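You operate a simulated robot arm through the tools that you are given. There is no shell and no other tool. Be economical: measure what you need, move in short steps, check, and stop when the job is done.

The job below is to be done with a simulated robot arm. You get a single attempt, and the scene is never put back.

TASK
Put things in order on the top of the check bench. At the end: the silver hinge half (marked "UPPER") from the top of the check bench stands where the black work lamp stood; the white blank plug is on the brown small carton; the black work lamp from the top of the check bench stands where the blue pad stood; the blue pad from the top of the check bench stands on top of the black coil; whatever was shut is shut again. Leave all else as you found it, and nothing knocked over.
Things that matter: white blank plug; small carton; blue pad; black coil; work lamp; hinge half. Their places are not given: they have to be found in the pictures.

It is judged by the outcome, as a careful person would: the job done as asked, and still so three seconds after it is handed in. It fails if anything else is knocked over, pushed out of place, dropped, spilled or broken.

THE ROBOT
A 6-joint arm with a two-finger parallel gripper, fixed in place. Base frame: the origin is at the foot of the arm, x ahead of it, y to its left, z up; the work surface is at about z = 0. Readings come in m, rad, newtons and seconds.
With the tool pointing down near the work surface it reaches from about 0.14 to 0.58 m from the base axis. Its first joint turns from -1.152 to 1.152 rad. Payload 2.1 kg.
Tool frame: the origin (TCP) lies between the finger pads and is the grasp point; the fingertips stand 0.03 m ahead of it; z points along the fingers, y is the line along which they close. The gripper opens to 0.094 m. The fingers are 0.028 m wide and 0.01 m thick; the gripper's body (0.05 by 0.096 m) begins 0.055 m behind the TCP.
Orientation is that of the tool frame in the base frame, as [roll, pitch, yaw] about the fixed x, y, z axes, in that order (R = Rz(yaw) Ry(pitch) Rx(roll)). With the fingers straight down and closing along the base's y, the tool's x points along the base's -x, its y along +y and its z along -z.

THE INTERFACE
- The arm moves only by the tool send_rows. Its argument "moves" is a list that holds one entry, the list of rows, each a list of 7 numbers: the turn, a rotation vector about the base's x, y, z in units of 45 degrees (1.0 is 45 degrees), then the shift along the base's x, y, z in units of 300 mm (1.0 is 300 mm), then the finger opening in cm, from 0 to 9.4. In form: [[[wx, wy, wz, tx, ty, tz, jaw], ...]]. A call has 1 to 8 rows; each row is the pose to reach, as a shift and turn from the pose commanded when the call began. A call with a number of a shift or a turn outside -1 to 1 is refused whole. A row lasts 0.2 s, in which the tool goes at most 0.05 m and 0.15 rad; a call with a longer step from one row to the next is refused whole, and so is a gripper value outside its range. A pose out of reach is approached as far as the arm can. The call stops where the force on the tool passes 40 N (or 10 N more than at its start, if that is more) or the arm is blocked; 0.2 s more then pass. Each finger travels about 0.072 m/s and halts on what it meets, pressing with about 29 N; the grip force reading is that of the motor and also rises with nothing between the fingers. The clock runs only during rows and for 0.2 s after the last one: add rows that repeat a pose to give the fingers time. The reply holds the time, the measured pose of the TCP, the force on the tool along the base axes, the opening and the grip force, in the units named above and with some noise.
- Cameras (640 x 400 px; columns grow to the right, rows downward): "scene" is fixed at [0.0667, -0.3856, 0.4783]; the picture's right is [0.63, -0.78, 0.00], its down [-0.50, -0.40, -0.77] and it looks along [0.60, 0.48, -0.64] (base axes); focal length 214 px, centre (320, 200). "wrist" rides on the gripper at [-0.037, 0, -0.058] in the tool frame; the picture's right is [0.00, -1.00, 0.00], its down [0.97, 0.00, -0.24] and it looks along [0.24, 0.00, 0.97] (tool axes); focal length 218 px, centre (320, 200).
- grab_frame(camera): a new picture of that camera. It takes no simulated time.
- point_at(camera, pixels): there is no depth. For up to 12 entries [column, row, z] of the newest picture of that camera ("zoom" is the newest enlarged one), the place [x, y] in the base frame at which the ray of that pixel passes the height z, good to about 0.003 m. It takes no simulated time.
- enlarge(camera, box): a new picture of the part [left, top, right, bottom] of that camera's present view, enlarged. It takes no simulated time.
- sign_off(): hands the job in; it is judged then, once.

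Work in short steps. Measure before you move; look again where a grasp or a placing could have gone wrong, and mend it. You have 80 turns and 34 pictures in all, those below and enlarged ones among them. Open the gripper and draw the arm clear of the work before you hand the job in, unless the task says otherwise; then end with one line.

The tools are called after "Request:" by a JSON object that holds its "fn" and its "kwargs". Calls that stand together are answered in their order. send_rows: Moves the arm, as the interface text tells. Its arguments: {"type":"object","properties":{"moves":{"type":"array","items":{"type":"array","items":{"type":"array","items":{"type":"number"}}}}},"required":["moves"]} The other tools are called the same way: grab_frame (camera) takes a picture; point_at (camera, pixels) gives the place at which the rays of pixels pass given heights; enlarge (camera, box) takes an enlarged picture of a part of a camera's view; sign_off () hands the job in.

At the start:

```text
t: 0.0
position: [0.3502, -0.1091, 0.3496]
ee_rot: [-3.14, 0.003, -3.14]
wrist_force: [0.5, -0.4, 1.3]
finger_gap: 0.0941
gripper_force: 0.1
```

scene: 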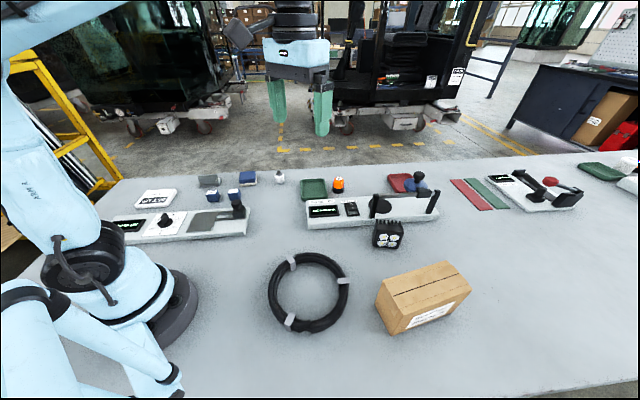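
wrist: 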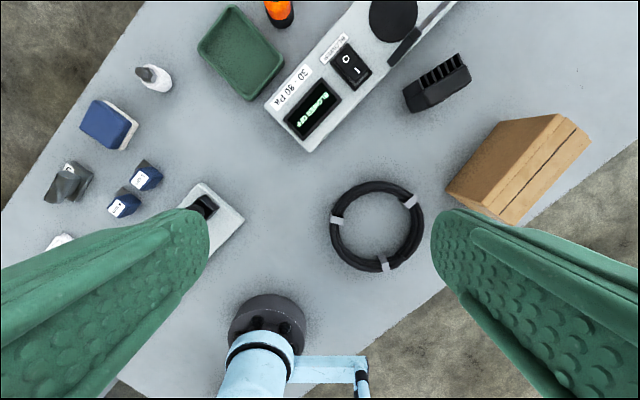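

The scene shows the lamp near (388,234), the coil near (308,292), the carton near (423,297), and small items at the upper left. I'll enlarge those small items and the centre.

Request:
{"fn": "enlarge", "kwargs": {"camera": "scene", "box": [100, 150, 300, 275]}}

Request:
{"fn": "enlarge", "kwargs": {"camera": "scene", "box": [280, 150, 480, 275]}}

Request:
{"fn": "enlarge", "kwargs": {"camera": "wrist", "box": [20, 40, 260, 260]}}

```text
3.20 times, centred on (200, 212) of scene
```

zoom: 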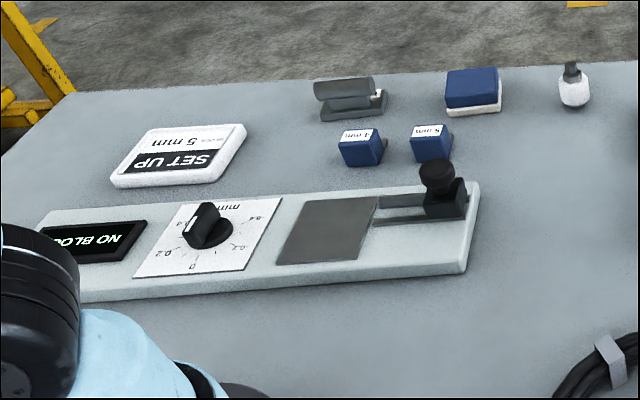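

```text
3.20 times, centred on (380, 212) of scene
```

zoom: 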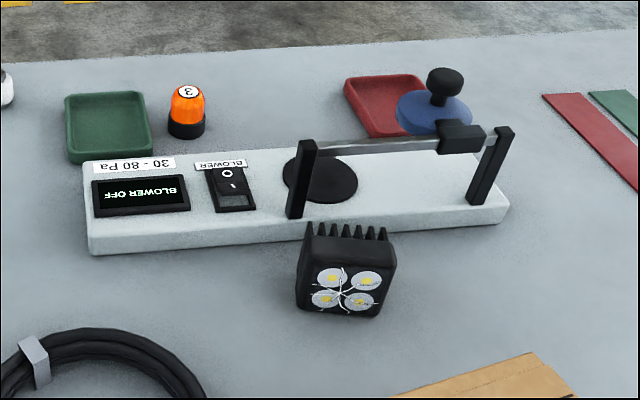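

```text
1.82 times, centred on (140, 150) of wrist
```

zoom: 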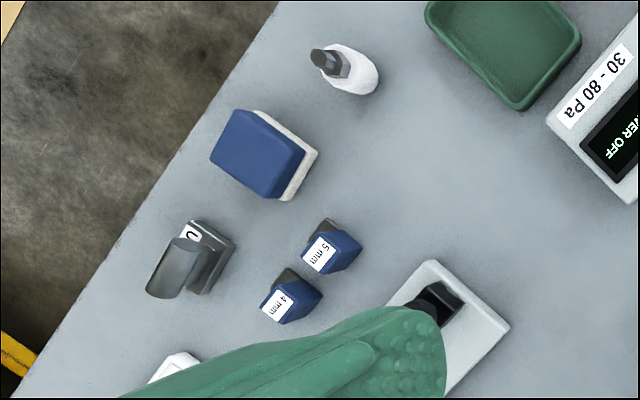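

The item at wrist (68,182) carries a "U" label, so it is probably the hinge half. The white piece at (155,77) may be the plug. I'll check the right side of the bench for alternatives and get first positions from the wrist zoom.

Request:
{"fn": "enlarge", "kwargs": {"camera": "scene", "box": [440, 120, 640, 245]}}

Request:
{"fn": "enlarge", "kwargs": {"camera": "scene", "box": [190, 155, 350, 255]}}

Request:
{"fn": "point_at", "kwargs": {"camera": "wrist", "pixels": [[155, 77, 0.02], [108, 124, 0.03], [68, 182, 0.03], [377, 226, 0.01], [437, 82, 0.03], [520, 170, 0.05], [240, 52, 0.01]]}}

```text
3.20 times, centred on (540, 182) of scene
```

zoom: 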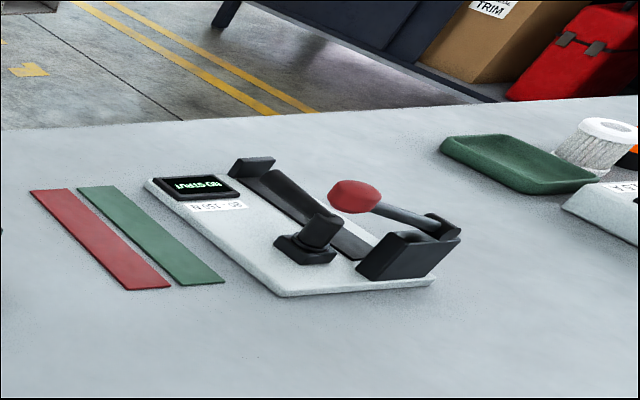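

```text
4.00 times, centred on (270, 205) of scene
```

zoom: 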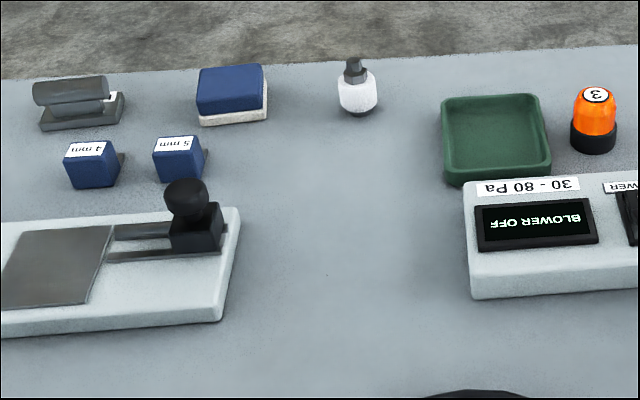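

```text
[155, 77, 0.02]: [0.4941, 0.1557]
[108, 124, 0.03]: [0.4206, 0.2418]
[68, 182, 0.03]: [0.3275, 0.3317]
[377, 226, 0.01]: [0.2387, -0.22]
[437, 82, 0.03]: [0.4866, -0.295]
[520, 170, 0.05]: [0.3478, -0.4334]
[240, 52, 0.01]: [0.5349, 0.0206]
```

The blower device and the object at the far right (628,165) are still unclear. I'll cross-check positions from the scene camera.

Request:
{"fn": "grab_frame", "kwargs": {"camera": "scene"}}

Request:
{"fn": "point_at", "kwargs": {"camera": "scene", "pixels": [[308, 292, 0.01], [388, 247, 0.0], [280, 183, 0.0], [247, 183, 0.0], [208, 186, 0.0], [338, 191, 0.0], [628, 165, 0.02], [413, 182, 0.03], [425, 290, 0.1], [315, 190, 0], [170, 220, 0.02], [544, 195, 0.02]]}}

```text
26 pictures are left
```

scene: 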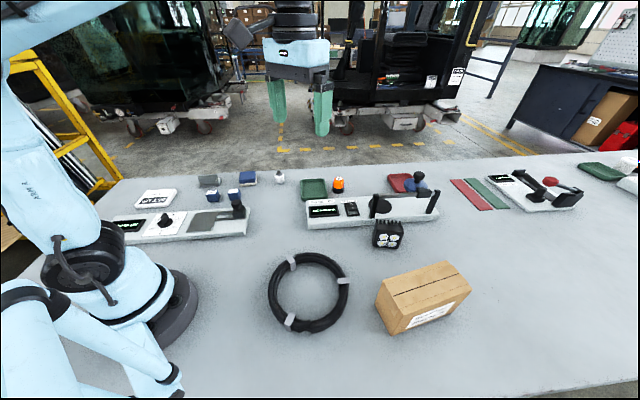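

```text
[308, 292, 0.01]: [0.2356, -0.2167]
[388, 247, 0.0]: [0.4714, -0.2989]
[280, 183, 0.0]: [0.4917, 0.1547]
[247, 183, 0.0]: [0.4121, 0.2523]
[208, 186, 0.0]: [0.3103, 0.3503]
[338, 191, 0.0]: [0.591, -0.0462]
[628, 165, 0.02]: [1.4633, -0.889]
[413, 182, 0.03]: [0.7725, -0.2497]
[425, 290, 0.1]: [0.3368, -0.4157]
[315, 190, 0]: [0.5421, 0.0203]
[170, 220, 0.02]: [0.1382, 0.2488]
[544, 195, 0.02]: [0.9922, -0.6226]
```

The two cameras agree: coil (0.236,-0.217), lamp (0.475,-0.30), plug (0.492,0.155), pad (0.415,0.245), hinge (0.315,0.345), carton (0.34,-0.42). I'll move over the left cluster for a closer look.

Request:
{"fn": "send_rows", "kwargs": {"moves": [[[0, 0, 0, 0.02, 0.14, -0.02, 9.4], [0, 0, 0, 0.04, 0.28, -0.05, 9.4], [0, 0, 0, 0.06, 0.42, -0.08, 9.4], [0, 0, 0, 0.08, 0.57, -0.11, 9.4], [0, 0, 0, 0.1, 0.71, -0.14, 9.4], [0, 0, 0, 0.1, 0.85, -0.17, 9.4], [0, 0, 0, 0.1, 1.0, -0.2, 9.4], [0, 0, 0, 0.1, 1.0, -0.2, 9.4]]]}}

Request:
{"fn": "grab_frame", "kwargs": {"camera": "wrist"}}

```text
t: 1.8
position: [0.3754, 0.1901, 0.2903]
ee_rot: [3.14, 0.002, 3.141]
wrist_force: [-0.4, -0.7, -0.5]
finger_gap: 0.0942
gripper_force: 0.1
```

```text
25 pictures are left
```

wrist: 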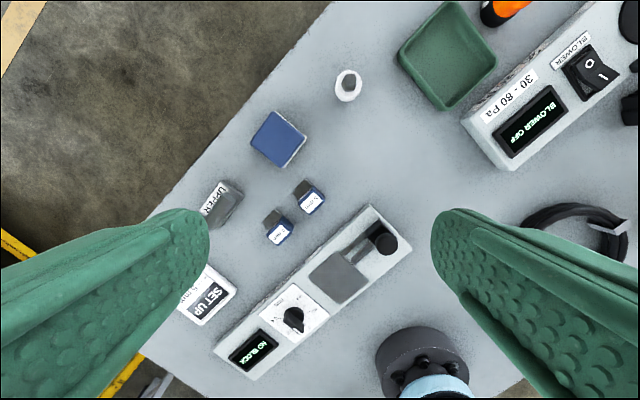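

The hinge half reads "UPPER" at (220,205), with the pad at (278,140) and the plug at (348,86). I'll enlarge for corners.

Request:
{"fn": "enlarge", "kwargs": {"camera": "wrist", "box": [180, 50, 400, 250]}}

```text
2.00 times, centred on (290, 150) of wrist
```

zoom: 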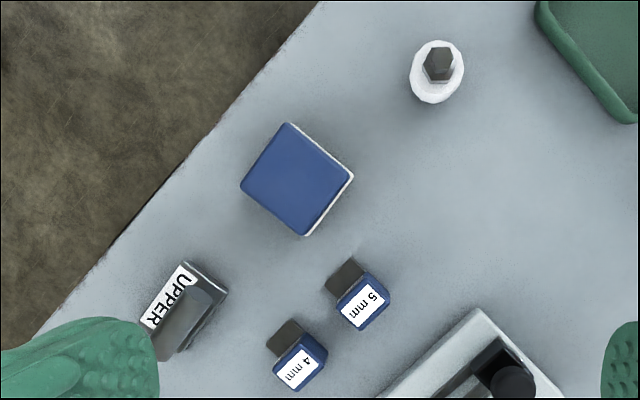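

Measuring the pad, hinge and plug corners at likely heights.

Request:
{"fn": "point_at", "kwargs": {"camera": "zoom", "pixels": [[288, 123, 0.03], [353, 176, 0.03], [305, 236, 0.03], [241, 187, 0.03], [436, 72, 0.0], [436, 82, 0.02], [438, 60, 0.04], [187, 262, 0.01], [228, 292, 0.01], [140, 320, 0.01], [205, 285, 0.03], [160, 355, 0.03]]}}

Request:
{"fn": "point_at", "kwargs": {"camera": "scene", "pixels": [[240, 186.3, 0.0], [257, 184.7, 0.0], [239.5, 182.5, 0.03], [256.8, 181, 0.03], [242, 171.5, 0.03], [255.5, 171, 0.03], [280, 183, 0.0], [279, 170, 0.05], [279, 170, 0.04], [198, 175, 0.03], [216, 174, 0.03], [218, 180, 0.01]]}}

```text
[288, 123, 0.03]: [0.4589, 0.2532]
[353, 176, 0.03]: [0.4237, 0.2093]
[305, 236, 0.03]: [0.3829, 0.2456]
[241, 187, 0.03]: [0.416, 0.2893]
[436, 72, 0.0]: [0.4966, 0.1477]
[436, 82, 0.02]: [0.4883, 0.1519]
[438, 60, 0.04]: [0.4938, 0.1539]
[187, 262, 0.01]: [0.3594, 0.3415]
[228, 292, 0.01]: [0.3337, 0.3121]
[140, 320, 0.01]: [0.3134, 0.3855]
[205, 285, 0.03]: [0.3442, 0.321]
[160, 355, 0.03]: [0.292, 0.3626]
```

```text
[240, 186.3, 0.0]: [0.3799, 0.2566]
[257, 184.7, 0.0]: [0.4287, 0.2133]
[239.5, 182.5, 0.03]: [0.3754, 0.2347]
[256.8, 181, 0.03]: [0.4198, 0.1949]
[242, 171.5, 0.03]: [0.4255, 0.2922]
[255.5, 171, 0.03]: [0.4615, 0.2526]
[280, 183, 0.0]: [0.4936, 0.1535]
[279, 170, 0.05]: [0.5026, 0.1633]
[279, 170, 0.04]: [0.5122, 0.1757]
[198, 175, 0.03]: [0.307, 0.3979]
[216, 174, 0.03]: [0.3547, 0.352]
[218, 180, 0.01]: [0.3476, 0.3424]
```

The pad is about 0.055 m square, centred at (0.420,0.249) with edges at about 50° and 140°, and about 0.03 m high. I'll move above it and turn so the fingers close along 140°.

Request:
{"fn": "send_rows", "kwargs": {"moves": [[[0, 0, 0.167, 0.025, 0.033, -0.07, 9.4], [0, 0, 0.333, 0.05, 0.065, -0.15, 9.4], [0, 0, 0.5, 0.075, 0.098, -0.23, 9.4], [0, 0, 0.667, 0.1, 0.13, -0.31, 9.4], [0, 0, 0.833, 0.125, 0.163, -0.39, 9.4], [0, 0, 1.0, 0.149, 0.196, -0.467, 9.4], [0, 0, 1.0, 0.149, 0.196, -0.467, 9.4]]]}}

Request:
{"fn": "grab_frame", "kwargs": {"camera": "wrist"}}

```text
t: 3.4
position: [0.4243, 0.2498, 0.1489]
ee_rot: [-3.141, 0.002, -2.354]
wrist_force: [0.1, 0.4, 0.1]
finger_gap: 0.094
gripper_force: 0.1
```

```text
23 pictures are left
```

wrist: 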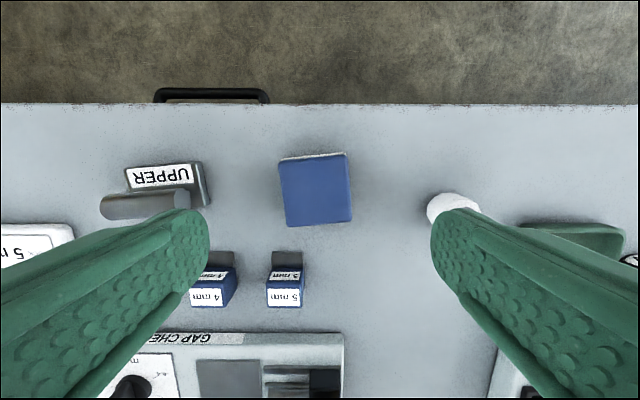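

The pad at (316,190) is about 6° counter-clockwise of the gripper. I'll check its centre.

Request:
{"fn": "point_at", "kwargs": {"camera": "wrist", "pixels": [[279, 160, 0.03], [347, 153, 0.03], [352, 220, 0.03], [287, 226, 0.03], [452, 205, 0.02]]}}

```text
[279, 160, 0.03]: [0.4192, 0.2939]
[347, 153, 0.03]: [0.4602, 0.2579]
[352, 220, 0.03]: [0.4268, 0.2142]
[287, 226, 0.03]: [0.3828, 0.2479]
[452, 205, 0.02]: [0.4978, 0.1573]
```

The two views reconcile at a top height of about 0.02 m and a centre of about (0.421,0.2515). I'll descend to TCP z 0.036 and close.

Request:
{"fn": "send_rows", "kwargs": {"moves": [[[0, 0, 0.13, -0.012, 0.006, -0.08, 9.4], [0, 0, 0.13, -0.012, 0.006, -0.2, 9.4], [0, 0, 0.13, -0.012, 0.006, -0.3, 9.4], [0, 0, 0.13, -0.012, 0.006, -0.377, 9.4], [0, 0, 0.13, -0.012, 0.006, -0.377, 6.5], [0, 0, 0.13, -0.012, 0.006, -0.377, 4.5], [0, 0, 0.13, -0.012, 0.006, -0.377, 4.5], [0, 0, 0.13, -0.012, 0.006, -0.377, 4.5]]]}}

```text
t: 5.2
position: [0.4193, 0.2512, 0.0347]
ee_rot: [-3.141, 0.003, -2.253]
wrist_force: [0.6, -0.3, 0.0]
finger_gap: 0.0594
gripper_force: 28.9
```

Holding the pad (gap 0.059, 29 N). I'll lift it and head towards the coil.

Request:
{"fn": "send_rows", "kwargs": {"moves": [[[0, 0, 0, 0, 0, 0.14, 4.5], [0, 0, 0, 0, 0, 0.28, 4.5], [0, 0, 0, 0, 0, 0.42, 4.5], [0, 0, 0, 0, 0, 0.56, 4.5], [0, 0, -0.15, -0.09, -0.12, 0.56, 4.5], [0, 0, -0.3, -0.18, -0.24, 0.56, 4.5], [0, 0, -0.45, -0.27, -0.36, 0.56, 4.5], [0, 0, -0.6, -0.36, -0.48, 0.56, 4.5]]]}}

Request:
{"fn": "send_rows", "kwargs": {"moves": [[[0, 0, -0.15, 0, -0.14, 0, 4.5], [0, 0, -0.3, 0, -0.28, 0, 4.5], [0, 0, -0.45, 0, -0.42, 0, 4.5], [0, 0, -0.53, 0, -0.56, 0, 4.5], [0, 0, -0.53, 0, -0.7, 0, 4.5], [0, 0, -0.53, 0, -0.84, 0, 4.5], [0, 0, -0.53, 0, -0.84, 0, 4.5]]]}}

Request:
{"fn": "grab_frame", "kwargs": {"camera": "wrist"}}

```text
t: 7.0
position: [0.3108, 0.1085, 0.2032]
ee_rot: [3.141, 0.002, -2.727]
wrist_force: [-0.2, -0.1, 0.2]
finger_gap: 0.0448
gripper_force: 0.1
```

```text
t: 8.6
position: [0.3149, -0.1441, 0.2063]
ee_rot: [3.141, 0.001, -3.14]
wrist_force: [0.1, -0.1, -0.9]
finger_gap: 0.0449
gripper_force: 0.1
```

```text
22 pictures are left
```

wrist: 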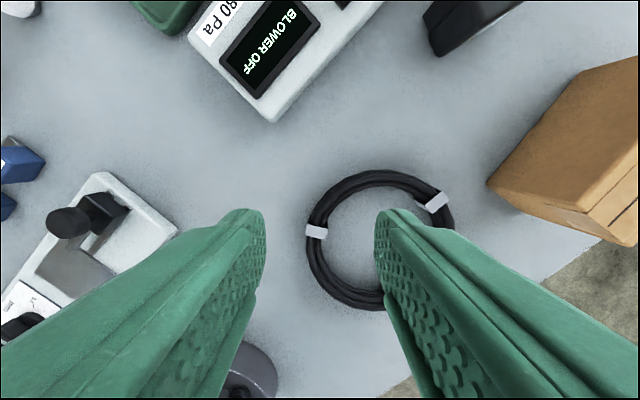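

The gap has fallen to 0.045 with no force, so I lost the pad. I'll look for it.

Request:
{"fn": "grab_frame", "kwargs": {"camera": "scene"}}

Request:
{"fn": "enlarge", "kwargs": {"camera": "scene", "box": [170, 150, 330, 250]}}

```text
21 pictures are left
```

scene: 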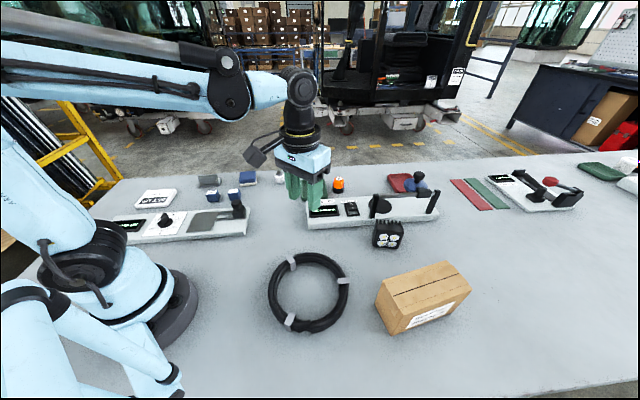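

```text
4.00 times, centred on (250, 200) of scene
```

zoom: 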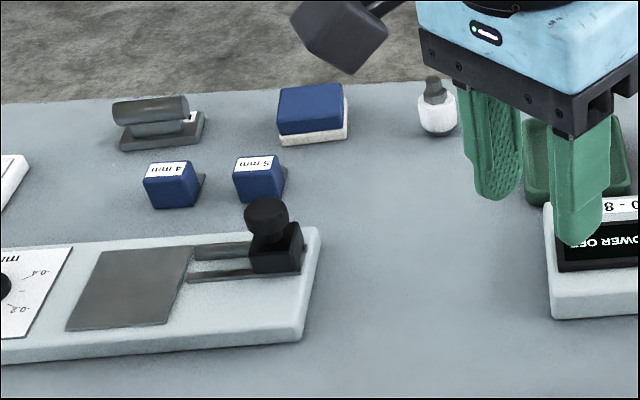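

The pad is still standing in its place; it slipped out on the first lift. Before going back I'll measure the coil from this view: ring from 306 to 455 across, 170 to 310 down, with clips at (316,232) and (437,202).

Request:
{"fn": "point_at", "kwargs": {"camera": "wrist", "pixels": [[306, 238, 0.01], [327, 238, 0.01], [455, 240, 0.01], [372, 170, 0.01], [372, 188, 0.01], [372, 290, 0.01], [372, 310, 0.01], [316, 232, 0.02], [437, 202, 0.02], [490, 182, 0.0], [272, 122, 0.02], [428, 15, 0.05]]}}

Request:
{"fn": "enlarge", "kwargs": {"camera": "scene", "box": [250, 230, 490, 350]}}

Request:
{"fn": "send_rows", "kwargs": {"moves": [[[0, 0, 0.15, 0, 0.14, 0, 9.4], [0, 0, 0.3, 0.04, 0.28, 0, 9.4], [0, 0, 0.45, 0.08, 0.42, 0, 9.4], [0, 0, 0.6, 0.12, 0.56, 0, 9.4], [0, 0, 0.75, 0.16, 0.7, 0, 9.4], [0, 0, 0.9, 0.2, 0.84, 0, 9.4], [0, 0, 1.0, 0.25, 0.98, 0, 9.4]]]}}

```text
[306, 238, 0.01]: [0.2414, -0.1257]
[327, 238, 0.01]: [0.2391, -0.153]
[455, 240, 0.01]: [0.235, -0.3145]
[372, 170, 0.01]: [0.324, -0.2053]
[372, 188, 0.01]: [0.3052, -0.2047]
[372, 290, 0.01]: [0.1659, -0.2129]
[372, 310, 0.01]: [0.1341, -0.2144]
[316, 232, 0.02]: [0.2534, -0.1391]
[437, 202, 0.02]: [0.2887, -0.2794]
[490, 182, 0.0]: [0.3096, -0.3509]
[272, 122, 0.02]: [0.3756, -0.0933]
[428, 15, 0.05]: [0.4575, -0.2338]
```

```text
2.67 times, centred on (370, 290) of scene
```

zoom: 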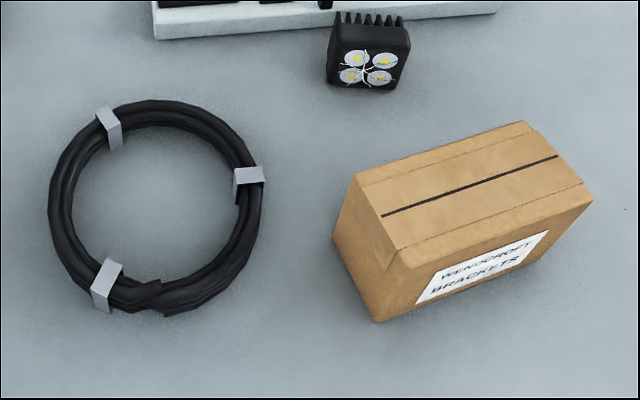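

```text
t: 10.2
position: [0.3871, 0.1509, 0.2042]
ee_rot: [3.141, 0.002, -2.354]
wrist_force: [-0.5, 0.0, 0.4]
finger_gap: 0.0939
gripper_force: 0.1
```

The coil is about 0.19 m across with a tube of about 0.025 m, and its clips have flat tops. Now back above the pad for a close look before regrasping.

Request:
{"fn": "send_rows", "kwargs": {"moves": [[[0, 0, 0.12, 0.036, 0.11, -0.05, 9.4], [0, 0, 0.12, 0.072, 0.22, -0.12, 9.4], [0, 0, 0.12, 0.108, 0.335, -0.2, 9.4], [0, 0, 0.12, 0.108, 0.335, -0.28, 9.4], [0, 0, 0.12, 0.108, 0.335, -0.28, 9.4]]]}}

Request:
{"fn": "grab_frame", "kwargs": {"camera": "wrist"}}

```text
t: 11.4
position: [0.4223, 0.2508, 0.1221]
ee_rot: [-3.142, 0.002, -2.262]
wrist_force: [-0.2, -0.6, -0.8]
finger_gap: 0.094
gripper_force: 0.1
```

```text
18 pictures are left
```

wrist: 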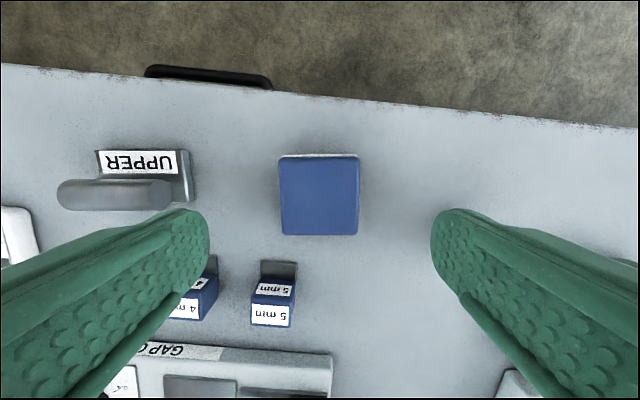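

The pad is aligned and centred at (319,195). I'll regrasp lower (TCP z 0.0325), command the fingers fully closed, and hold.

Request:
{"fn": "send_rows", "kwargs": {"moves": [[[0, 0, 0, -0.006, 0, -0.1, 9.4], [0, 0, 0, -0.006, 0, -0.2, 9.4], [0, 0, 0, -0.006, 0, -0.297, 9.4], [0, 0, 0, -0.006, 0, -0.297, 6], [0, 0, 0, -0.006, 0, -0.297, 3], [0, 0, 0, -0.006, 0, -0.297, 0], [0, 0, 0, -0.006, 0, -0.297, 0], [0, 0, 0, -0.006, 0, -0.297, 0]]]}}

Request:
{"fn": "send_rows", "kwargs": {"moves": [[[0, 0, 0, 0, 0, 0.01, 0], [0, 0, 0, 0, 0, 0.02, 0], [0, 0, 0, 0, 0, 0.03, 0], [0, 0, 0, 0, 0, 0.04, 0], [0, 0, 0, 0, 0, 0.05, 0], [0, 0, 0, 0, 0, 0.06, 0]]]}}

```text
t: 13.2
position: [0.4181, 0.2506, 0.0304]
ee_rot: [-3.141, 0.002, -2.26]
wrist_force: [0.9, 0.4, 0.6]
finger_gap: 0.0637
gripper_force: 28.7
```

```text
t: 14.6
position: [0.4177, 0.2499, 0.0495]
ee_rot: [-3.141, 0.002, -2.261]
wrist_force: [1.1, -0.3, -0.4]
finger_gap: 0.0636
gripper_force: 28.8
```

Now the gap is 0.0636 (the lower base is wider), and it holds after a 19 mm lift. I'll continue upward gently.

Request:
{"fn": "send_rows", "kwargs": {"moves": [[[0, 0, 0, 0, 0, 0.03, 0], [0, 0, 0, 0, 0, 0.07, 0], [0, 0, 0, 0, 0, 0.12, 0], [0, 0, 0, 0, 0, 0.18, 0], [0, 0, 0, 0, 0, 0.24, 0], [0, 0, 0, 0, 0, 0.3, 0], [0, 0, 0, 0, 0, 0.36, 0], [0, 0, 0, 0, 0, 0.4, 0]]]}}

Request:
{"fn": "grab_frame", "kwargs": {"camera": "wrist"}}

```text
t: 16.4
position: [0.4208, 0.2481, 0.1691]
ee_rot: [3.141, 0.002, -2.261]
wrist_force: [-0.7, 0.7, -1.0]
finger_gap: 0.064
gripper_force: 28.6
```

```text
17 pictures are left
```

wrist: 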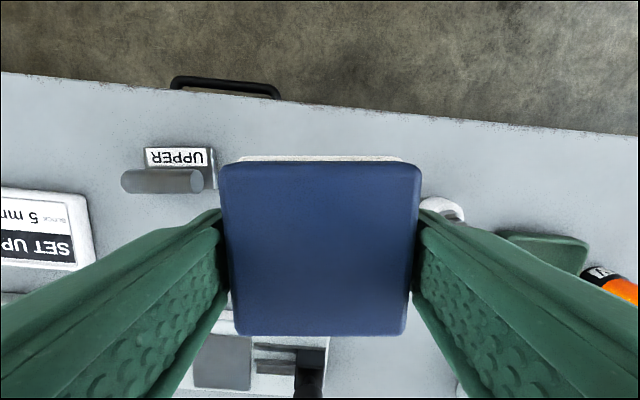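

The pad is held, with its centre about 6 mm from the TCP towards tool −x. I'll carry it gently towards the coil and locate the clips in the scene picture.

Request:
{"fn": "send_rows", "kwargs": {"moves": [[[0, 0, -0.06, -0.03, -0.05, 0, 0], [0, 0, -0.18, -0.09, -0.15, 0, 0], [0, 0, -0.31, -0.15, -0.26, 0, 0], [0, 0, -0.44, -0.21, -0.37, 0, 0], [0, 0, -0.57, -0.27, -0.48, 0, 0], [0, 0, -0.7, -0.33, -0.59, 0, 0], [0, 0, -0.83, -0.39, -0.7, 0, 0], [0, 0, -0.9, -0.43, -0.77, 0, 0]]]}}

Request:
{"fn": "point_at", "kwargs": {"camera": "scene", "pixels": [[290.6, 263, 0.025], [343.4, 282.5, 0.025], [289.9, 321, 0.025], [290.6, 263, 0.02], [343.4, 282.5, 0.02]]}}

```text
t: 18.2
position: [0.2909, 0.0184, 0.1678]
ee_rot: [-3.141, 0.002, -2.968]
wrist_force: [0.0, -0.6, 0.2]
finger_gap: 0.0637
gripper_force: 28.9
```

```text
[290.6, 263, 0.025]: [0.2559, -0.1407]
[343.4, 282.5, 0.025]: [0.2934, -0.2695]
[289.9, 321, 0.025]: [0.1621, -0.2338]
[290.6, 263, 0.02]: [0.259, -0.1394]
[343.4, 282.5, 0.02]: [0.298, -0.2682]
```

Both cameras put the near clip at (0.2557,-0.140), top about 0.025 m. I'll line the pad up over it with the fingers closing radially.

Request:
{"fn": "send_rows", "kwargs": {"moves": [[[0, 0, -0.1, -0.03, -0.1, 0, 0], [0, 0, -0.2, -0.06, -0.22, 0, 0], [0, 0, -0.3, -0.09, -0.34, 0, 0], [0, 0, -0.4, -0.12, -0.45, -0.05, 0], [0, 0, -0.487, -0.138, -0.524, -0.15, 0], [0, 0, -0.487, -0.138, -0.524, -0.25, 0], [0, 0, -0.487, -0.138, -0.524, -0.25, 0]]]}}

Request:
{"fn": "grab_frame", "kwargs": {"camera": "wrist"}}

Request:
{"fn": "enlarge", "kwargs": {"camera": "scene", "box": [230, 180, 390, 350]}}

```text
t: 19.8
position: [0.2482, -0.1357, 0.0918]
ee_rot: [3.142, 0.002, 2.93]
wrist_force: [-0.1, 0.4, -0.3]
finger_gap: 0.0637
gripper_force: 28.6
```

```text
16 pictures are left
```

wrist: 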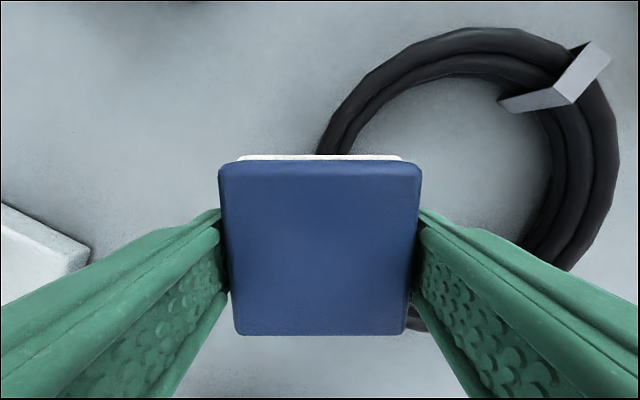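

```text
2.35 times, centred on (310, 265) of scene
```

zoom: 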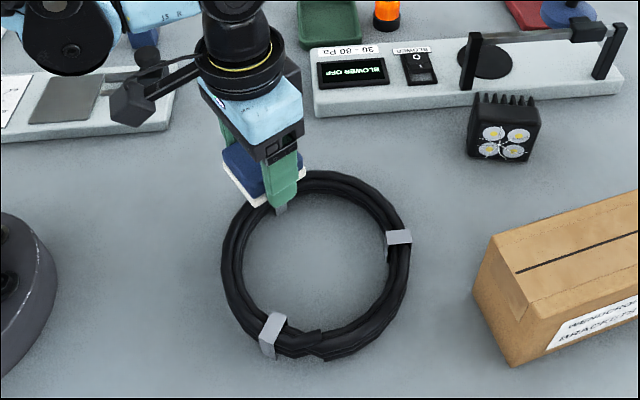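

The pad is over the clip. I'll correct a few millimetres and lower slowly, watching for contact.

Request:
{"fn": "send_rows", "kwargs": {"moves": [[[0, 0, 0, 0.004, -0.01, -0.03, 0], [0, 0, 0, 0.004, -0.01, -0.06, 0], [0, 0, 0, 0.004, -0.01, -0.09, 0], [0, 0, 0, 0.004, -0.01, -0.1, 0], [0, 0, 0, 0.004, -0.01, -0.11, 0], [0, 0, 0, 0.004, -0.01, -0.11, 0]]]}}

Request:
{"fn": "enlarge", "kwargs": {"camera": "scene", "box": [250, 210, 350, 290]}}

```text
t: 20.8
position: [0.2499, -0.1395, 0.0651]
ee_rot: [3.14, 0.002, 2.933]
wrist_force: [-2.6, 1.5, 19.7]
finger_gap: 0.0636
gripper_force: 29.2
stopped in row 5: the force on the tool passed its limit (the readings are from after the stop); the commanded pose is now the measured one
```

```text
5.00 times, centred on (300, 250) of scene
```

zoom: 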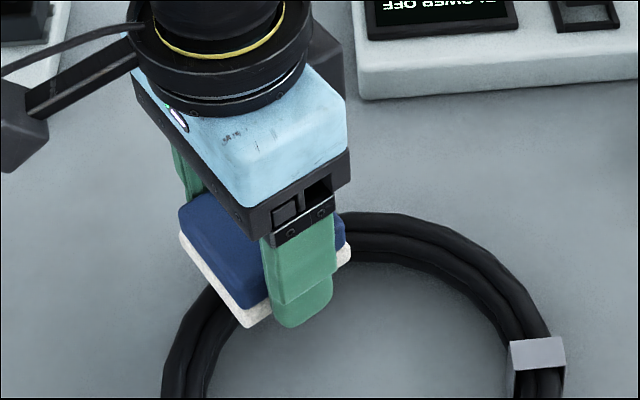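

Contact at TCP z 0.065 (20 N upward), so the pad rests on the clip. I'll ease up half a millimetre, open, and check before rising.

Request:
{"fn": "send_rows", "kwargs": {"moves": [[[0, 0, 0, 0, 0, 0.002, 0], [0, 0, 0, 0, 0, 0.002, 6.8], [0, 0, 0, 0, 0, 0.002, 7.5], [0, 0, 0, 0, 0, 0.002, 9.0], [0, 0, 0, 0, 0, 0.002, 9.0]]]}}

Request:
{"fn": "enlarge", "kwargs": {"camera": "scene", "box": [250, 210, 350, 290]}}

```text
t: 22.0
position: [0.2494, -0.1429, 0.0657]
ee_rot: [-3.139, -0.001, 2.929]
wrist_force: [-1.0, -0.9, 1.3]
finger_gap: 0.0899
gripper_force: 0.3
```

```text
5.00 times, centred on (300, 250) of scene
```

zoom: 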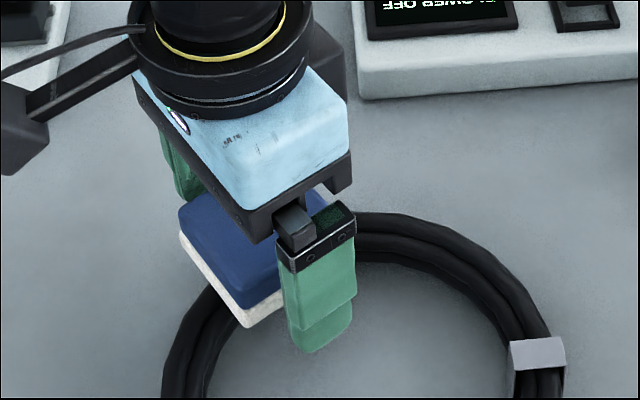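

The pad sits level. I'll rise straight up and move to view the lamp.

Request:
{"fn": "send_rows", "kwargs": {"moves": [[[0, 0, 0, 0, 0, 0.1, 9.0], [0, 0, 0, 0, 0, 0.25, 9.4], [0, 0, 0, 0, 0, 0.4, 9.4], [0, 0, 0, 0, 0, 0.5, 9.4], [0, 0, 0, 0.13, -0.09, 0.5, 9.4], [0, 0, 0, 0.26, -0.18, 0.5, 9.4], [0, 0, 0, 0.39, -0.27, 0.5, 9.4], [0, 0, 0, 0.52, -0.36, 0.5, 9.4]]]}}

Request:
{"fn": "grab_frame", "kwargs": {"camera": "wrist"}}

```text
t: 23.8
position: [0.4093, -0.2441, 0.2143]
ee_rot: [3.141, 0.0, 2.932]
wrist_force: [0.5, 0.9, -0.6]
finger_gap: 0.0939
gripper_force: 0.0
```

```text
12 pictures are left
```

wrist: 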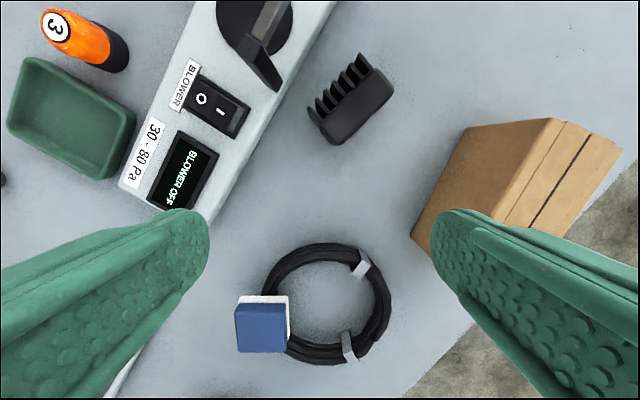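

The pad rests on the coil. The lamp is at (350,100), with fins facing upper-left (+x,+y) and its face towards −x,−y. I'll measure its edges.

Request:
{"fn": "point_at", "kwargs": {"camera": "wrist", "pixels": [[378, 68, 0.055], [394, 92, 0.055], [336, 145, 0.055], [321, 125, 0.055], [309, 108, 0.055], [358, 54, 0.055], [309, 120, 0.0], [284, 90, 0.02], [212, 222, 0.02], [336, 145, 0.0], [394, 92, 0.0]]}}

Request:
{"fn": "point_at", "kwargs": {"camera": "scene", "pixels": [[372.8, 246, 0.0], [399.7, 249, 0.0], [376, 228, 0.055], [403.4, 229.7, 0.055], [376, 228, 0.045], [403.4, 229.7, 0.045], [378, 220, 0.055], [399, 220.5, 0.055]]}}

```text
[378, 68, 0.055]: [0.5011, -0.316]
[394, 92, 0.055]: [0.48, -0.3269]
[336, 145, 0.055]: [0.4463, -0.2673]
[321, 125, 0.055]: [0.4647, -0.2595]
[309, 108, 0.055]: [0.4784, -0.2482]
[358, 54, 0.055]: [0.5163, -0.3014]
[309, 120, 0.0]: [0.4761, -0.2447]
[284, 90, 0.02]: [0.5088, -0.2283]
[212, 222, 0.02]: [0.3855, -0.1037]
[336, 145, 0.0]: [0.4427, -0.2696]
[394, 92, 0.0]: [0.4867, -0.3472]
```

```text
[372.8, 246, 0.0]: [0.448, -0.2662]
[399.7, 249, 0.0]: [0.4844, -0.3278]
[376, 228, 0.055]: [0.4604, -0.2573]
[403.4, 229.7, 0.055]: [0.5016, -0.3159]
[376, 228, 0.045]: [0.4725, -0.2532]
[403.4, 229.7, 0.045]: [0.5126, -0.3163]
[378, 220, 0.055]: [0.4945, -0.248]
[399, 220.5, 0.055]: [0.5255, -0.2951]
```

The lamp's front bottom edge runs (0.448,-0.266)–(0.484,-0.328), 0.071 m long along 120.5°, and the lamp is about 0.055 m tall. Gripping across its width keeps the gripper clear of the blower device, so I'll hover over it with the fingers closing along 120.5°.

Request:
{"fn": "send_rows", "kwargs": {"moves": [[[0, 0, 0.14, 0.033, -0.021, 0, 9.4], [0, 0, 0.28, 0.066, -0.042, 0, 9.4], [0, 0, 0.42, 0.1, -0.063, -0.04, 9.4], [0, 0, 0.56, 0.133, -0.085, -0.09, 9.4], [0, 0, 0.7, 0.166, -0.106, -0.14, 9.4], [0, 0, 0.83, 0.2, -0.128, -0.19, 9.4], [0, 0, 0.944, 0.229, -0.15, -0.25, 9.4], [0, 0, 0.944, 0.229, -0.15, -0.25, 9.4]]]}}

Request:
{"fn": "grab_frame", "kwargs": {"camera": "wrist"}}

```text
t: 25.6
position: [0.4745, -0.2949, 0.1396]
ee_rot: [3.139, 0.0, -2.607]
wrist_force: [0.3, 0.4, 0.0]
finger_gap: 0.0939
gripper_force: 0.1
```

```text
11 pictures are left
```

wrist: 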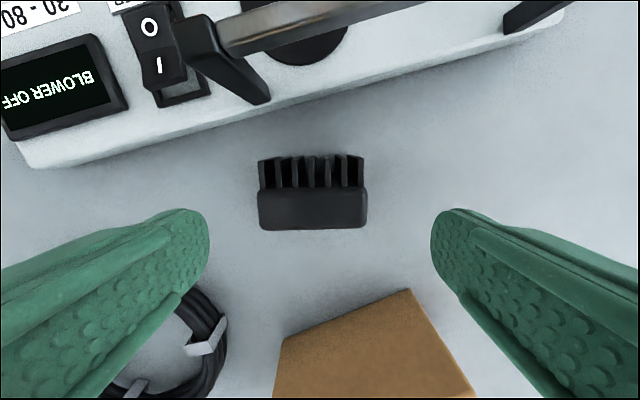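

The lamp is aligned; its body centre is at (313,209). I'll get its coordinates.

Request:
{"fn": "point_at", "kwargs": {"camera": "wrist", "pixels": [[313, 209, 0.055], [258, 229, 0.055], [367, 228, 0.055], [258, 190, 0.055], [367, 188, 0.055], [312, 155, 0.05], [280, 390, 0.09], [408, 290, 0.09]]}}

```text
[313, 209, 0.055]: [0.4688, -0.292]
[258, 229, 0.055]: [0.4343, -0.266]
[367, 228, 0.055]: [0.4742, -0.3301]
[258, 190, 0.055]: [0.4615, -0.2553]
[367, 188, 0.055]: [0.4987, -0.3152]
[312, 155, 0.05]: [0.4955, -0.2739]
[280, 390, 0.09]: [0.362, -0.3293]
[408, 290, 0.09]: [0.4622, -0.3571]
```

The aligned view gives a body centre of about (0.472,-0.291) and a top of about 0.06 m. Before descending I'll check the carton's height, because the wrist hardware will overhang it.

Request:
{"fn": "point_at", "kwargs": {"camera": "scene", "pixels": [[391.7, 335.5, 0.0], [374, 301, 0.0], [400, 309, 0.08], [383, 282, 0.08], [400, 309, 0.1], [383, 282, 0.1], [472, 290, 0.1], [472, 290, 0.08], [446, 261, 0.1], [446, 261, 0.08], [467, 306, 0.0]]}}

```text
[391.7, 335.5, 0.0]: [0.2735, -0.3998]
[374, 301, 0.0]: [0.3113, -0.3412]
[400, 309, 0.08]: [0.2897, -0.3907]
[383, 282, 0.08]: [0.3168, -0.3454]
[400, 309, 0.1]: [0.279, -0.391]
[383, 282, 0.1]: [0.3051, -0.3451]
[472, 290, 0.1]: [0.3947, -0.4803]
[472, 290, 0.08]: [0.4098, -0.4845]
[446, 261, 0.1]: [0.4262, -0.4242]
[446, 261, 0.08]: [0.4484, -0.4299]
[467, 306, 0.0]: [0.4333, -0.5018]
```

The carton top is about 0.09 m, its nearest corner (0.43,-0.425) is well clear, and the overhang passes above it. I'll descend on the lamp and close.

Request:
{"fn": "send_rows", "kwargs": {"moves": [[[0, 0, 0, -0.005, 0.013, -0.06, 9.4], [0, 0, 0, -0.005, 0.013, -0.15, 9.4], [0, 0, 0, -0.005, 0.013, -0.24, 9.4], [0, 0, 0, -0.005, 0.013, -0.32, 9.4], [0, 0, 0, -0.005, 0.013, -0.32, 7], [0, 0, 0, -0.005, 0.013, -0.32, 4], [0, 0, 0, -0.005, 0.013, -0.32, 0], [0, 0, 0, -0.005, 0.013, -0.32, 0]]]}}

Request:
{"fn": "send_rows", "kwargs": {"moves": [[[0, 0, 0, 0, 0, 0.01, 0], [0, 0, 0, 0, 0, 0.02, 0], [0, 0, 0, 0, 0, 0.04, 0], [0, 0, 0, 0, 0, 0.07, 0], [0, 0, 0, 0, 0, 0.1, 0], [0, 0, 0, 0, 0, 0.15, 0], [0, 0, 0, 0, 0, 0.2, 0]]]}}

```text
t: 27.4
position: [0.4725, -0.2887, 0.0449]
ee_rot: [3.138, 0.0, -2.61]
wrist_force: [0.3, 1.2, 0.4]
finger_gap: 0.0744
gripper_force: 29.0
```

```text
t: 29.0
position: [0.472, -0.2895, 0.1052]
ee_rot: [3.139, -0.002, -2.61]
wrist_force: [0.0, 0.1, -3.5]
finger_gap: 0.0743
gripper_force: 28.3
```

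Lamp held (gap 0.074, about 3.5 N weight). I'll carry it up and around on the near side of the blower device.

Request:
{"fn": "send_rows", "kwargs": {"moves": [[[0, 0, 0, 0, 0, 0.1, 0], [0, 0, 0, -0.04, 0.02, 0.22, 0], [0, 0, 0, -0.11, 0.1, 0.3, 0], [0, 0, 0, -0.18, 0.2, 0.33, 0], [0, 0, 0, -0.24, 0.32, 0.33, 0], [0, 0, 0, -0.28, 0.45, 0.33, 0], [0, 0, 0, -0.3, 0.58, 0.33, 0], [0, 0, 0, -0.3, 0.7, 0.33, 0]]]}}

Request:
{"fn": "send_rows", "kwargs": {"moves": [[[0, 0, 0.05, 0.02, 0.1, 0, 0], [0, 0, 0.12, 0.05, 0.23, 0, 0], [0, 0, 0.19, 0.08, 0.36, 0, 0], [0, 0, 0.26, 0.11, 0.49, 0, 0], [0, 0, 0.33, 0.13, 0.62, 0, 0], [0, 0, 0.38, 0.13, 0.75, 0, 0], [0, 0, 0.43, 0.13, 0.88, 0, 0], [0, 0, 0.43, 0.13, 0.98, 0, 0]]]}}

```text
t: 30.8
position: [0.3839, -0.0796, 0.2014]
ee_rot: [3.139, -0.001, -2.609]
wrist_force: [-0.5, 1.2, -3.1]
finger_gap: 0.0743
gripper_force: 29.1
```

```text
t: 32.6
position: [0.4218, 0.2142, 0.2031]
ee_rot: [3.141, 0.0, -2.271]
wrist_force: [0.0, 0.5, -3.8]
finger_gap: 0.0744
gripper_force: 28.9
```

Lining up over the pad's old spot and lowering to about 3 cm above the bench.

Request:
{"fn": "send_rows", "kwargs": {"moves": [[[0, 0, 0, -0.014, 0.116, 0, 0], [0, 0, 0, -0.014, 0.116, -0.12, 0], [0, 0, 0, -0.014, 0.116, -0.24, 0], [0, 0, 0, -0.014, 0.116, -0.36, 0], [0, 0, 0, -0.014, 0.116, -0.43, 0], [0, 0, 0, -0.014, 0.116, -0.43, 0]]]}}

```text
t: 34.0
position: [0.4172, 0.2477, 0.0725]
ee_rot: [3.139, 0.0, -2.272]
wrist_force: [1.0, 0.3, -2.7]
finger_gap: 0.0741
gripper_force: 29.4
```

The position is good. I'll lower to the bench slowly.

Request:
{"fn": "send_rows", "kwargs": {"moves": [[[0, 0, 0, 0.001, 0.004, -0.03, 0], [0, 0, 0, 0.001, 0.004, -0.06, 0], [0, 0, 0, 0.001, 0.004, -0.08, 0], [0, 0, 0, 0.001, 0.004, -0.088, 0], [0, 0, 0, 0.001, 0.004, -0.094, 0], [0, 0, 0, 0.001, 0.004, -0.094, 0]]]}}

```text
t: 35.4
position: [0.4185, 0.2499, 0.0469]
ee_rot: [3.141, 0.0, -2.272]
wrist_force: [0.2, 0.5, -4.4]
finger_gap: 0.0741
gripper_force: 28.9
```

It is still hanging freely. I'll lower further until there is contact.

Request:
{"fn": "send_rows", "kwargs": {"moves": [[[0, 0, 0, 0, 0, -0.004, 0], [0, 0, 0, 0, 0, -0.008, 0], [0, 0, 0, 0, 0, -0.012, 0], [0, 0, 0, 0, 0, -0.012, 0]]]}}

```text
t: 36.4
position: [0.4193, 0.2511, 0.0432]
ee_rot: [-3.141, 0.001, -2.271]
wrist_force: [3.0, -1.6, 19.9]
finger_gap: 0.0741
gripper_force: 28.8
```

The lamp is on the bench (20 N upward). I'll ease off slightly and open.

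Request:
{"fn": "send_rows", "kwargs": {"moves": [[[0, 0, 0, 0, 0, 0.004, 0], [0, 0, 0, 0, 0, 0.004, 7.6], [0, 0, 0, 0, 0, 0.004, 8.5], [0, 0, 0, 0, 0, 0.004, 9.4], [0, 0, 0, 0, 0, 0.004, 9.4]]]}}

Request:
{"fn": "send_rows", "kwargs": {"moves": [[[0, 0, 0, 0, 0, 0.08, 9.4], [0, 0, 0, 0, 0, 0.2, 9.4], [0, 0, 0, 0, 0, 0.33, 9.4], [0, 0, 0, -0.06, 0.06, 0.42, 9.4], [0, 0, 0, -0.15, 0.13, 0.42, 9.4], [0, 0, 0, -0.25, 0.19, 0.42, 9.4], [0, 0, 0, -0.28, 0.22, 0.42, 9.4]]]}}

Request:
{"fn": "grab_frame", "kwargs": {"camera": "wrist"}}

```text
t: 37.6
position: [0.4174, 0.2509, 0.0434]
ee_rot: [3.141, 0.0, -2.271]
wrist_force: [-0.7, -0.3, -0.4]
finger_gap: 0.0941
gripper_force: 0.0
```

```text
t: 39.2
position: [0.3338, 0.3181, 0.1691]
ee_rot: [3.138, 0.001, -2.271]
wrist_force: [0.5, 0.1, 0.3]
finger_gap: 0.0941
gripper_force: 0.0
```

```text
10 pictures are left
```

wrist: 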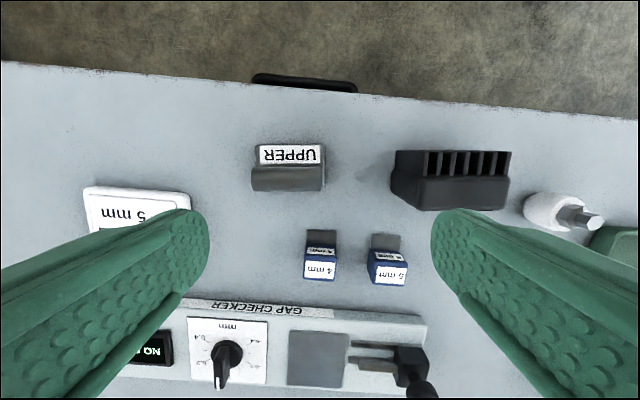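

The lamp stands upright in its new place. The hinge half is now nearly square with the gripper, at cols 253–325 and rows 143–190. I'll measure it to grip it by its ends.

Request:
{"fn": "point_at", "kwargs": {"camera": "wrist", "pixels": [[258, 143, 0.01], [325, 143, 0.01], [327, 190, 0.0], [251, 190, 0.02], [325, 190, 0.02], [289, 168, 0.02], [289, 168, 0.01], [392, 155, 0.03], [318, 268, 0.02], [330, 232, 0.01], [396, 205, 0.03]]}}

Request:
{"fn": "enlarge", "kwargs": {"camera": "wrist", "box": [220, 120, 380, 220]}}

```text
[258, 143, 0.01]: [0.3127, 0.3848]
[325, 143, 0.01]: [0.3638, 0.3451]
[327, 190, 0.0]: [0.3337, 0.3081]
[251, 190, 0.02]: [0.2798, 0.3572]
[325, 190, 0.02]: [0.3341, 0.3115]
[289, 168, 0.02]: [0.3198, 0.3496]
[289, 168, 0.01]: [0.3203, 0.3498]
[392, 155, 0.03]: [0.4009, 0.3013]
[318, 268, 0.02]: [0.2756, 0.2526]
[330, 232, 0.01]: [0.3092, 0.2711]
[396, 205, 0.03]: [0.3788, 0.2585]
```

```text
4.00 times, centred on (300, 170) of wrist
```

zoom: 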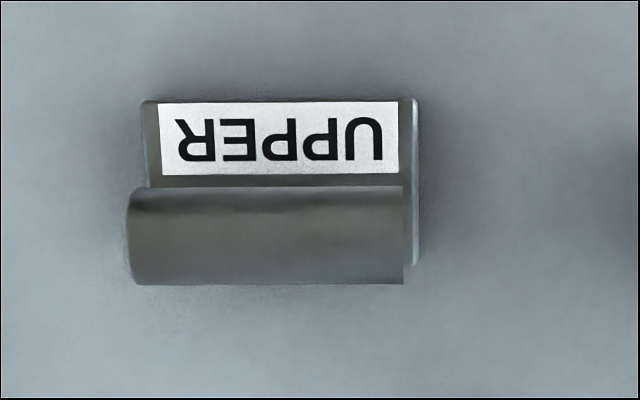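

The hinge plate is centred at about (0.323,0.348), 0.065 m long, and aligned with the jaw. I'll descend and grip it by the ends, low down.

Request:
{"fn": "send_rows", "kwargs": {"moves": [[[0, 0, 0, -0.043, 0.093, -0.05, 9.0], [0, 0, 0, -0.043, 0.093, -0.18, 9.0], [0, 0, 0, -0.043, 0.093, -0.31, 9.0], [0, 0, 0, -0.043, 0.093, -0.42, 9.0], [0, 0, 0, -0.043, 0.093, -0.453, 9.0], [0, 0, 0, -0.043, 0.093, -0.453, 6], [0, 0, 0, -0.043, 0.093, -0.453, 3], [0, 0, 0, -0.043, 0.093, -0.453, 0]]]}}

Request:
{"fn": "send_rows", "kwargs": {"moves": [[[0, 0, 0, 0, 0, 0, 0], [0, 0, 0, 0, 0, 0.01, 0], [0, 0, 0, 0, 0, 0.025, 0], [0, 0, 0, 0, 0, 0.045, 0], [0, 0, 0, 0, 0, 0.07, 0], [0, 0, 0, 0, 0, 0.1, 0]]]}}

Request:
{"fn": "grab_frame", "kwargs": {"camera": "wrist"}}

```text
t: 41.0
position: [0.3202, 0.343, 0.0348]
ee_rot: [3.142, 0.0, -2.27]
wrist_force: [-0.1, -0.4, -0.4]
finger_gap: 0.0676
gripper_force: 29.2
```

```text
t: 42.4
position: [0.3217, 0.3442, 0.0637]
ee_rot: [3.138, 0.0, -2.271]
wrist_force: [-0.4, 0.1, -4.0]
finger_gap: 0.0677
gripper_force: 28.5
```

```text
8 pictures are left
```

wrist: 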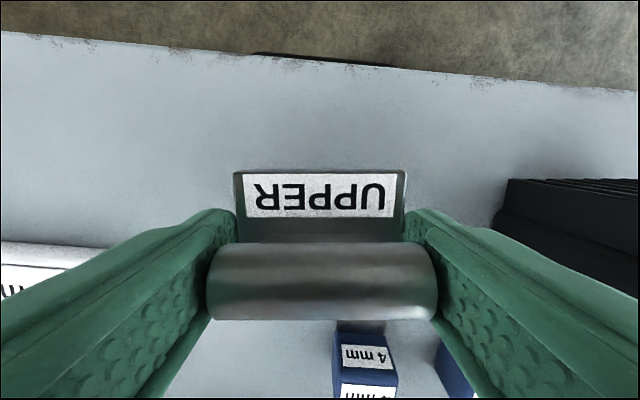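

The hinge is held level (gap 0.068, 4 N). I'll lift it and carry it back along the near side of the devices.

Request:
{"fn": "send_rows", "kwargs": {"moves": [[[0, 0, 0, 0, 0, 0.08, 0], [0, 0, 0, 0, 0, 0.2, 0], [0, 0, 0, 0, 0, 0.33, 0], [0, 0, 0, 0, -0.03, 0.44, 0], [0, 0, 0, 0.02, -0.13, 0.46, 0], [0, 0, -0.05, 0.05, -0.26, 0.46, 0], [0, 0, -0.1, 0.08, -0.39, 0.46, 0], [0, 0, -0.15, 0.11, -0.5, 0.46, 0]]]}}

Request:
{"fn": "send_rows", "kwargs": {"moves": [[[0, 0, -0.04, 0.02, -0.1, 0, 0], [0, 0, -0.08, 0.04, -0.23, 0, 0], [0, 0, -0.12, 0.06, -0.36, 0, 0], [0, 0, -0.16, 0.08, -0.49, 0, 0], [0, 0, -0.2, 0.1, -0.62, 0, 0], [0, 0, -0.24, 0.12, -0.75, 0, 0], [0, 0, -0.28, 0.14, -0.88, 0, 0], [0, 0, -0.28, 0.14, -0.98, 0, 0]]]}}

```text
t: 44.2
position: [0.355, 0.1936, 0.2022]
ee_rot: [3.14, 0.001, -2.389]
wrist_force: [-0.1, 0.5, -2.6]
finger_gap: 0.0678
gripper_force: 28.9
```

```text
t: 46.0
position: [0.3979, -0.0979, 0.2002]
ee_rot: [3.14, 0.0, -2.61]
wrist_force: [-0.5, 0.4, -3.3]
finger_gap: 0.0677
gripper_force: 28.9
```

Next: over the lamp's old spot, then down to about 4 cm above the bench.

Request:
{"fn": "send_rows", "kwargs": {"moves": [[[0, 0, 0, 0.01, -0.12, 0, 0], [0, 0, 0, 0.03, -0.26, 0, 0], [0, 0, 0, 0.08, -0.39, 0, 0], [0, 0, 0, 0.14, -0.51, 0, 0], [0, 0, 0, 0.21, -0.6, 0, 0], [0, 0, 0, 0.262, -0.635, -0.1, 0], [0, 0, 0, 0.262, -0.635, -0.24, 0], [0, 0, 0, 0.262, -0.635, -0.38, 0]]]}}

Request:
{"fn": "send_rows", "kwargs": {"moves": [[[0, 0, 0, 0, 0, -0.04, 0], [0, 0, 0, 0, 0, -0.08, 0], [0, 0, 0, 0, 0, -0.11, 0], [0, 0, 0, 0, 0, -0.13, 0], [0, 0, 0, 0, 0, -0.14, 0], [0, 0, 0, 0, 0, -0.14, 0]]]}}

```text
t: 47.8
position: [0.4726, -0.2929, 0.0852]
ee_rot: [3.14, -0.001, -2.609]
wrist_force: [-0.4, 0.3, -3.4]
finger_gap: 0.0676
gripper_force: 28.7
```

```text
t: 49.2
position: [0.4756, -0.2891, 0.0446]
ee_rot: [3.14, 0.0, -2.61]
wrist_force: [-0.8, -0.6, -3.6]
finger_gap: 0.0675
gripper_force: 28.9
```

Position (0.4756,-0.2891), still hanging. I'll lower the last centimetre until it touches.

Request:
{"fn": "send_rows", "kwargs": {"moves": [[[0, 0, 0, 0, 0, -0.01, 0], [0, 0, 0, 0, 0, -0.02, 0], [0, 0, 0, 0, 0, -0.026, 0], [0, 0, 0, 0, 0, -0.032, 0], [0, 0, 0, 0, 0, -0.038, 0], [0, 0, 0, 0, 0, -0.038, 0]]]}}

```text
t: 50.6
position: [0.4741, -0.2885, 0.0348]
ee_rot: [-3.141, -0.001, -2.609]
wrist_force: [-0.3, 0.0, -3.4]
finger_gap: 0.0676
gripper_force: 29.0
```

Request:
{"fn": "send_rows", "kwargs": {"moves": [[[0, 0, 0, 0, 0, -0.004, 0], [0, 0, 0, 0, 0, -0.008, 0], [0, 0, 0, 0, 0, -0.008, 0]]]}}

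```text
t: 51.4
position: [0.4746, -0.2898, 0.0327]
ee_rot: [3.137, 0.0, -2.608]
wrist_force: [2.4, 4.7, 19.6]
finger_gap: 0.0678
gripper_force: 28.3
```

The hinge touches the bench (20 N upward). I'll ease off, open, rise and look.

Request:
{"fn": "send_rows", "kwargs": {"moves": [[[0, 0, 0, 0, 0, 0.004, 0], [0, 0, 0, 0, 0, 0.004, 7], [0, 0, 0, 0, 0, 0.004, 8], [0, 0, 0, 0, 0, 0.004, 9], [0, 0, 0, 0, 0, 0.004, 9]]]}}

Request:
{"fn": "send_rows", "kwargs": {"moves": [[[0, 0, 0, 0, 0, 0.08, 9], [0, 0, 0, 0, 0, 0.2, 9], [0, 0, 0, 0, 0, 0.34, 9], [0, 0, 0, 0, 0, 0.48, 9], [0, 0, 0, -0.05, 0.03, 0.57, 9], [0, 0, 0, -0.15, 0.09, 0.57, 9]]]}}

Request:
{"fn": "grab_frame", "kwargs": {"camera": "wrist"}}

```text
t: 52.6
position: [0.4731, -0.2906, 0.0324]
ee_rot: [-3.141, 0.0, -2.609]
wrist_force: [0.1, 0.2, 0.2]
finger_gap: 0.09
gripper_force: 0.1
```

```text
t: 54.0
position: [0.4273, -0.2576, 0.2096]
ee_rot: [3.14, 0.0, -2.609]
wrist_force: [-0.2, 0.0, 0.2]
finger_gap: 0.0899
gripper_force: 0.1
```

```text
7 pictures are left
```

wrist: 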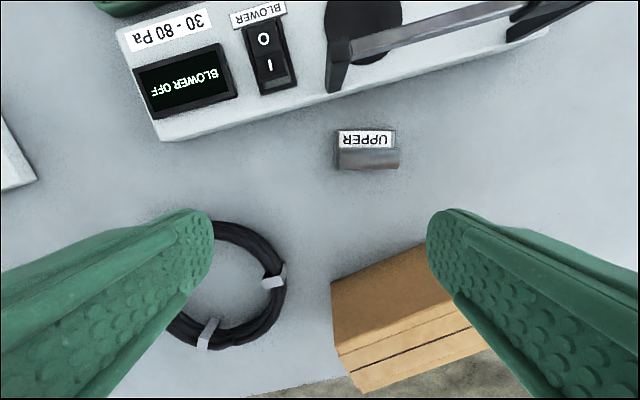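

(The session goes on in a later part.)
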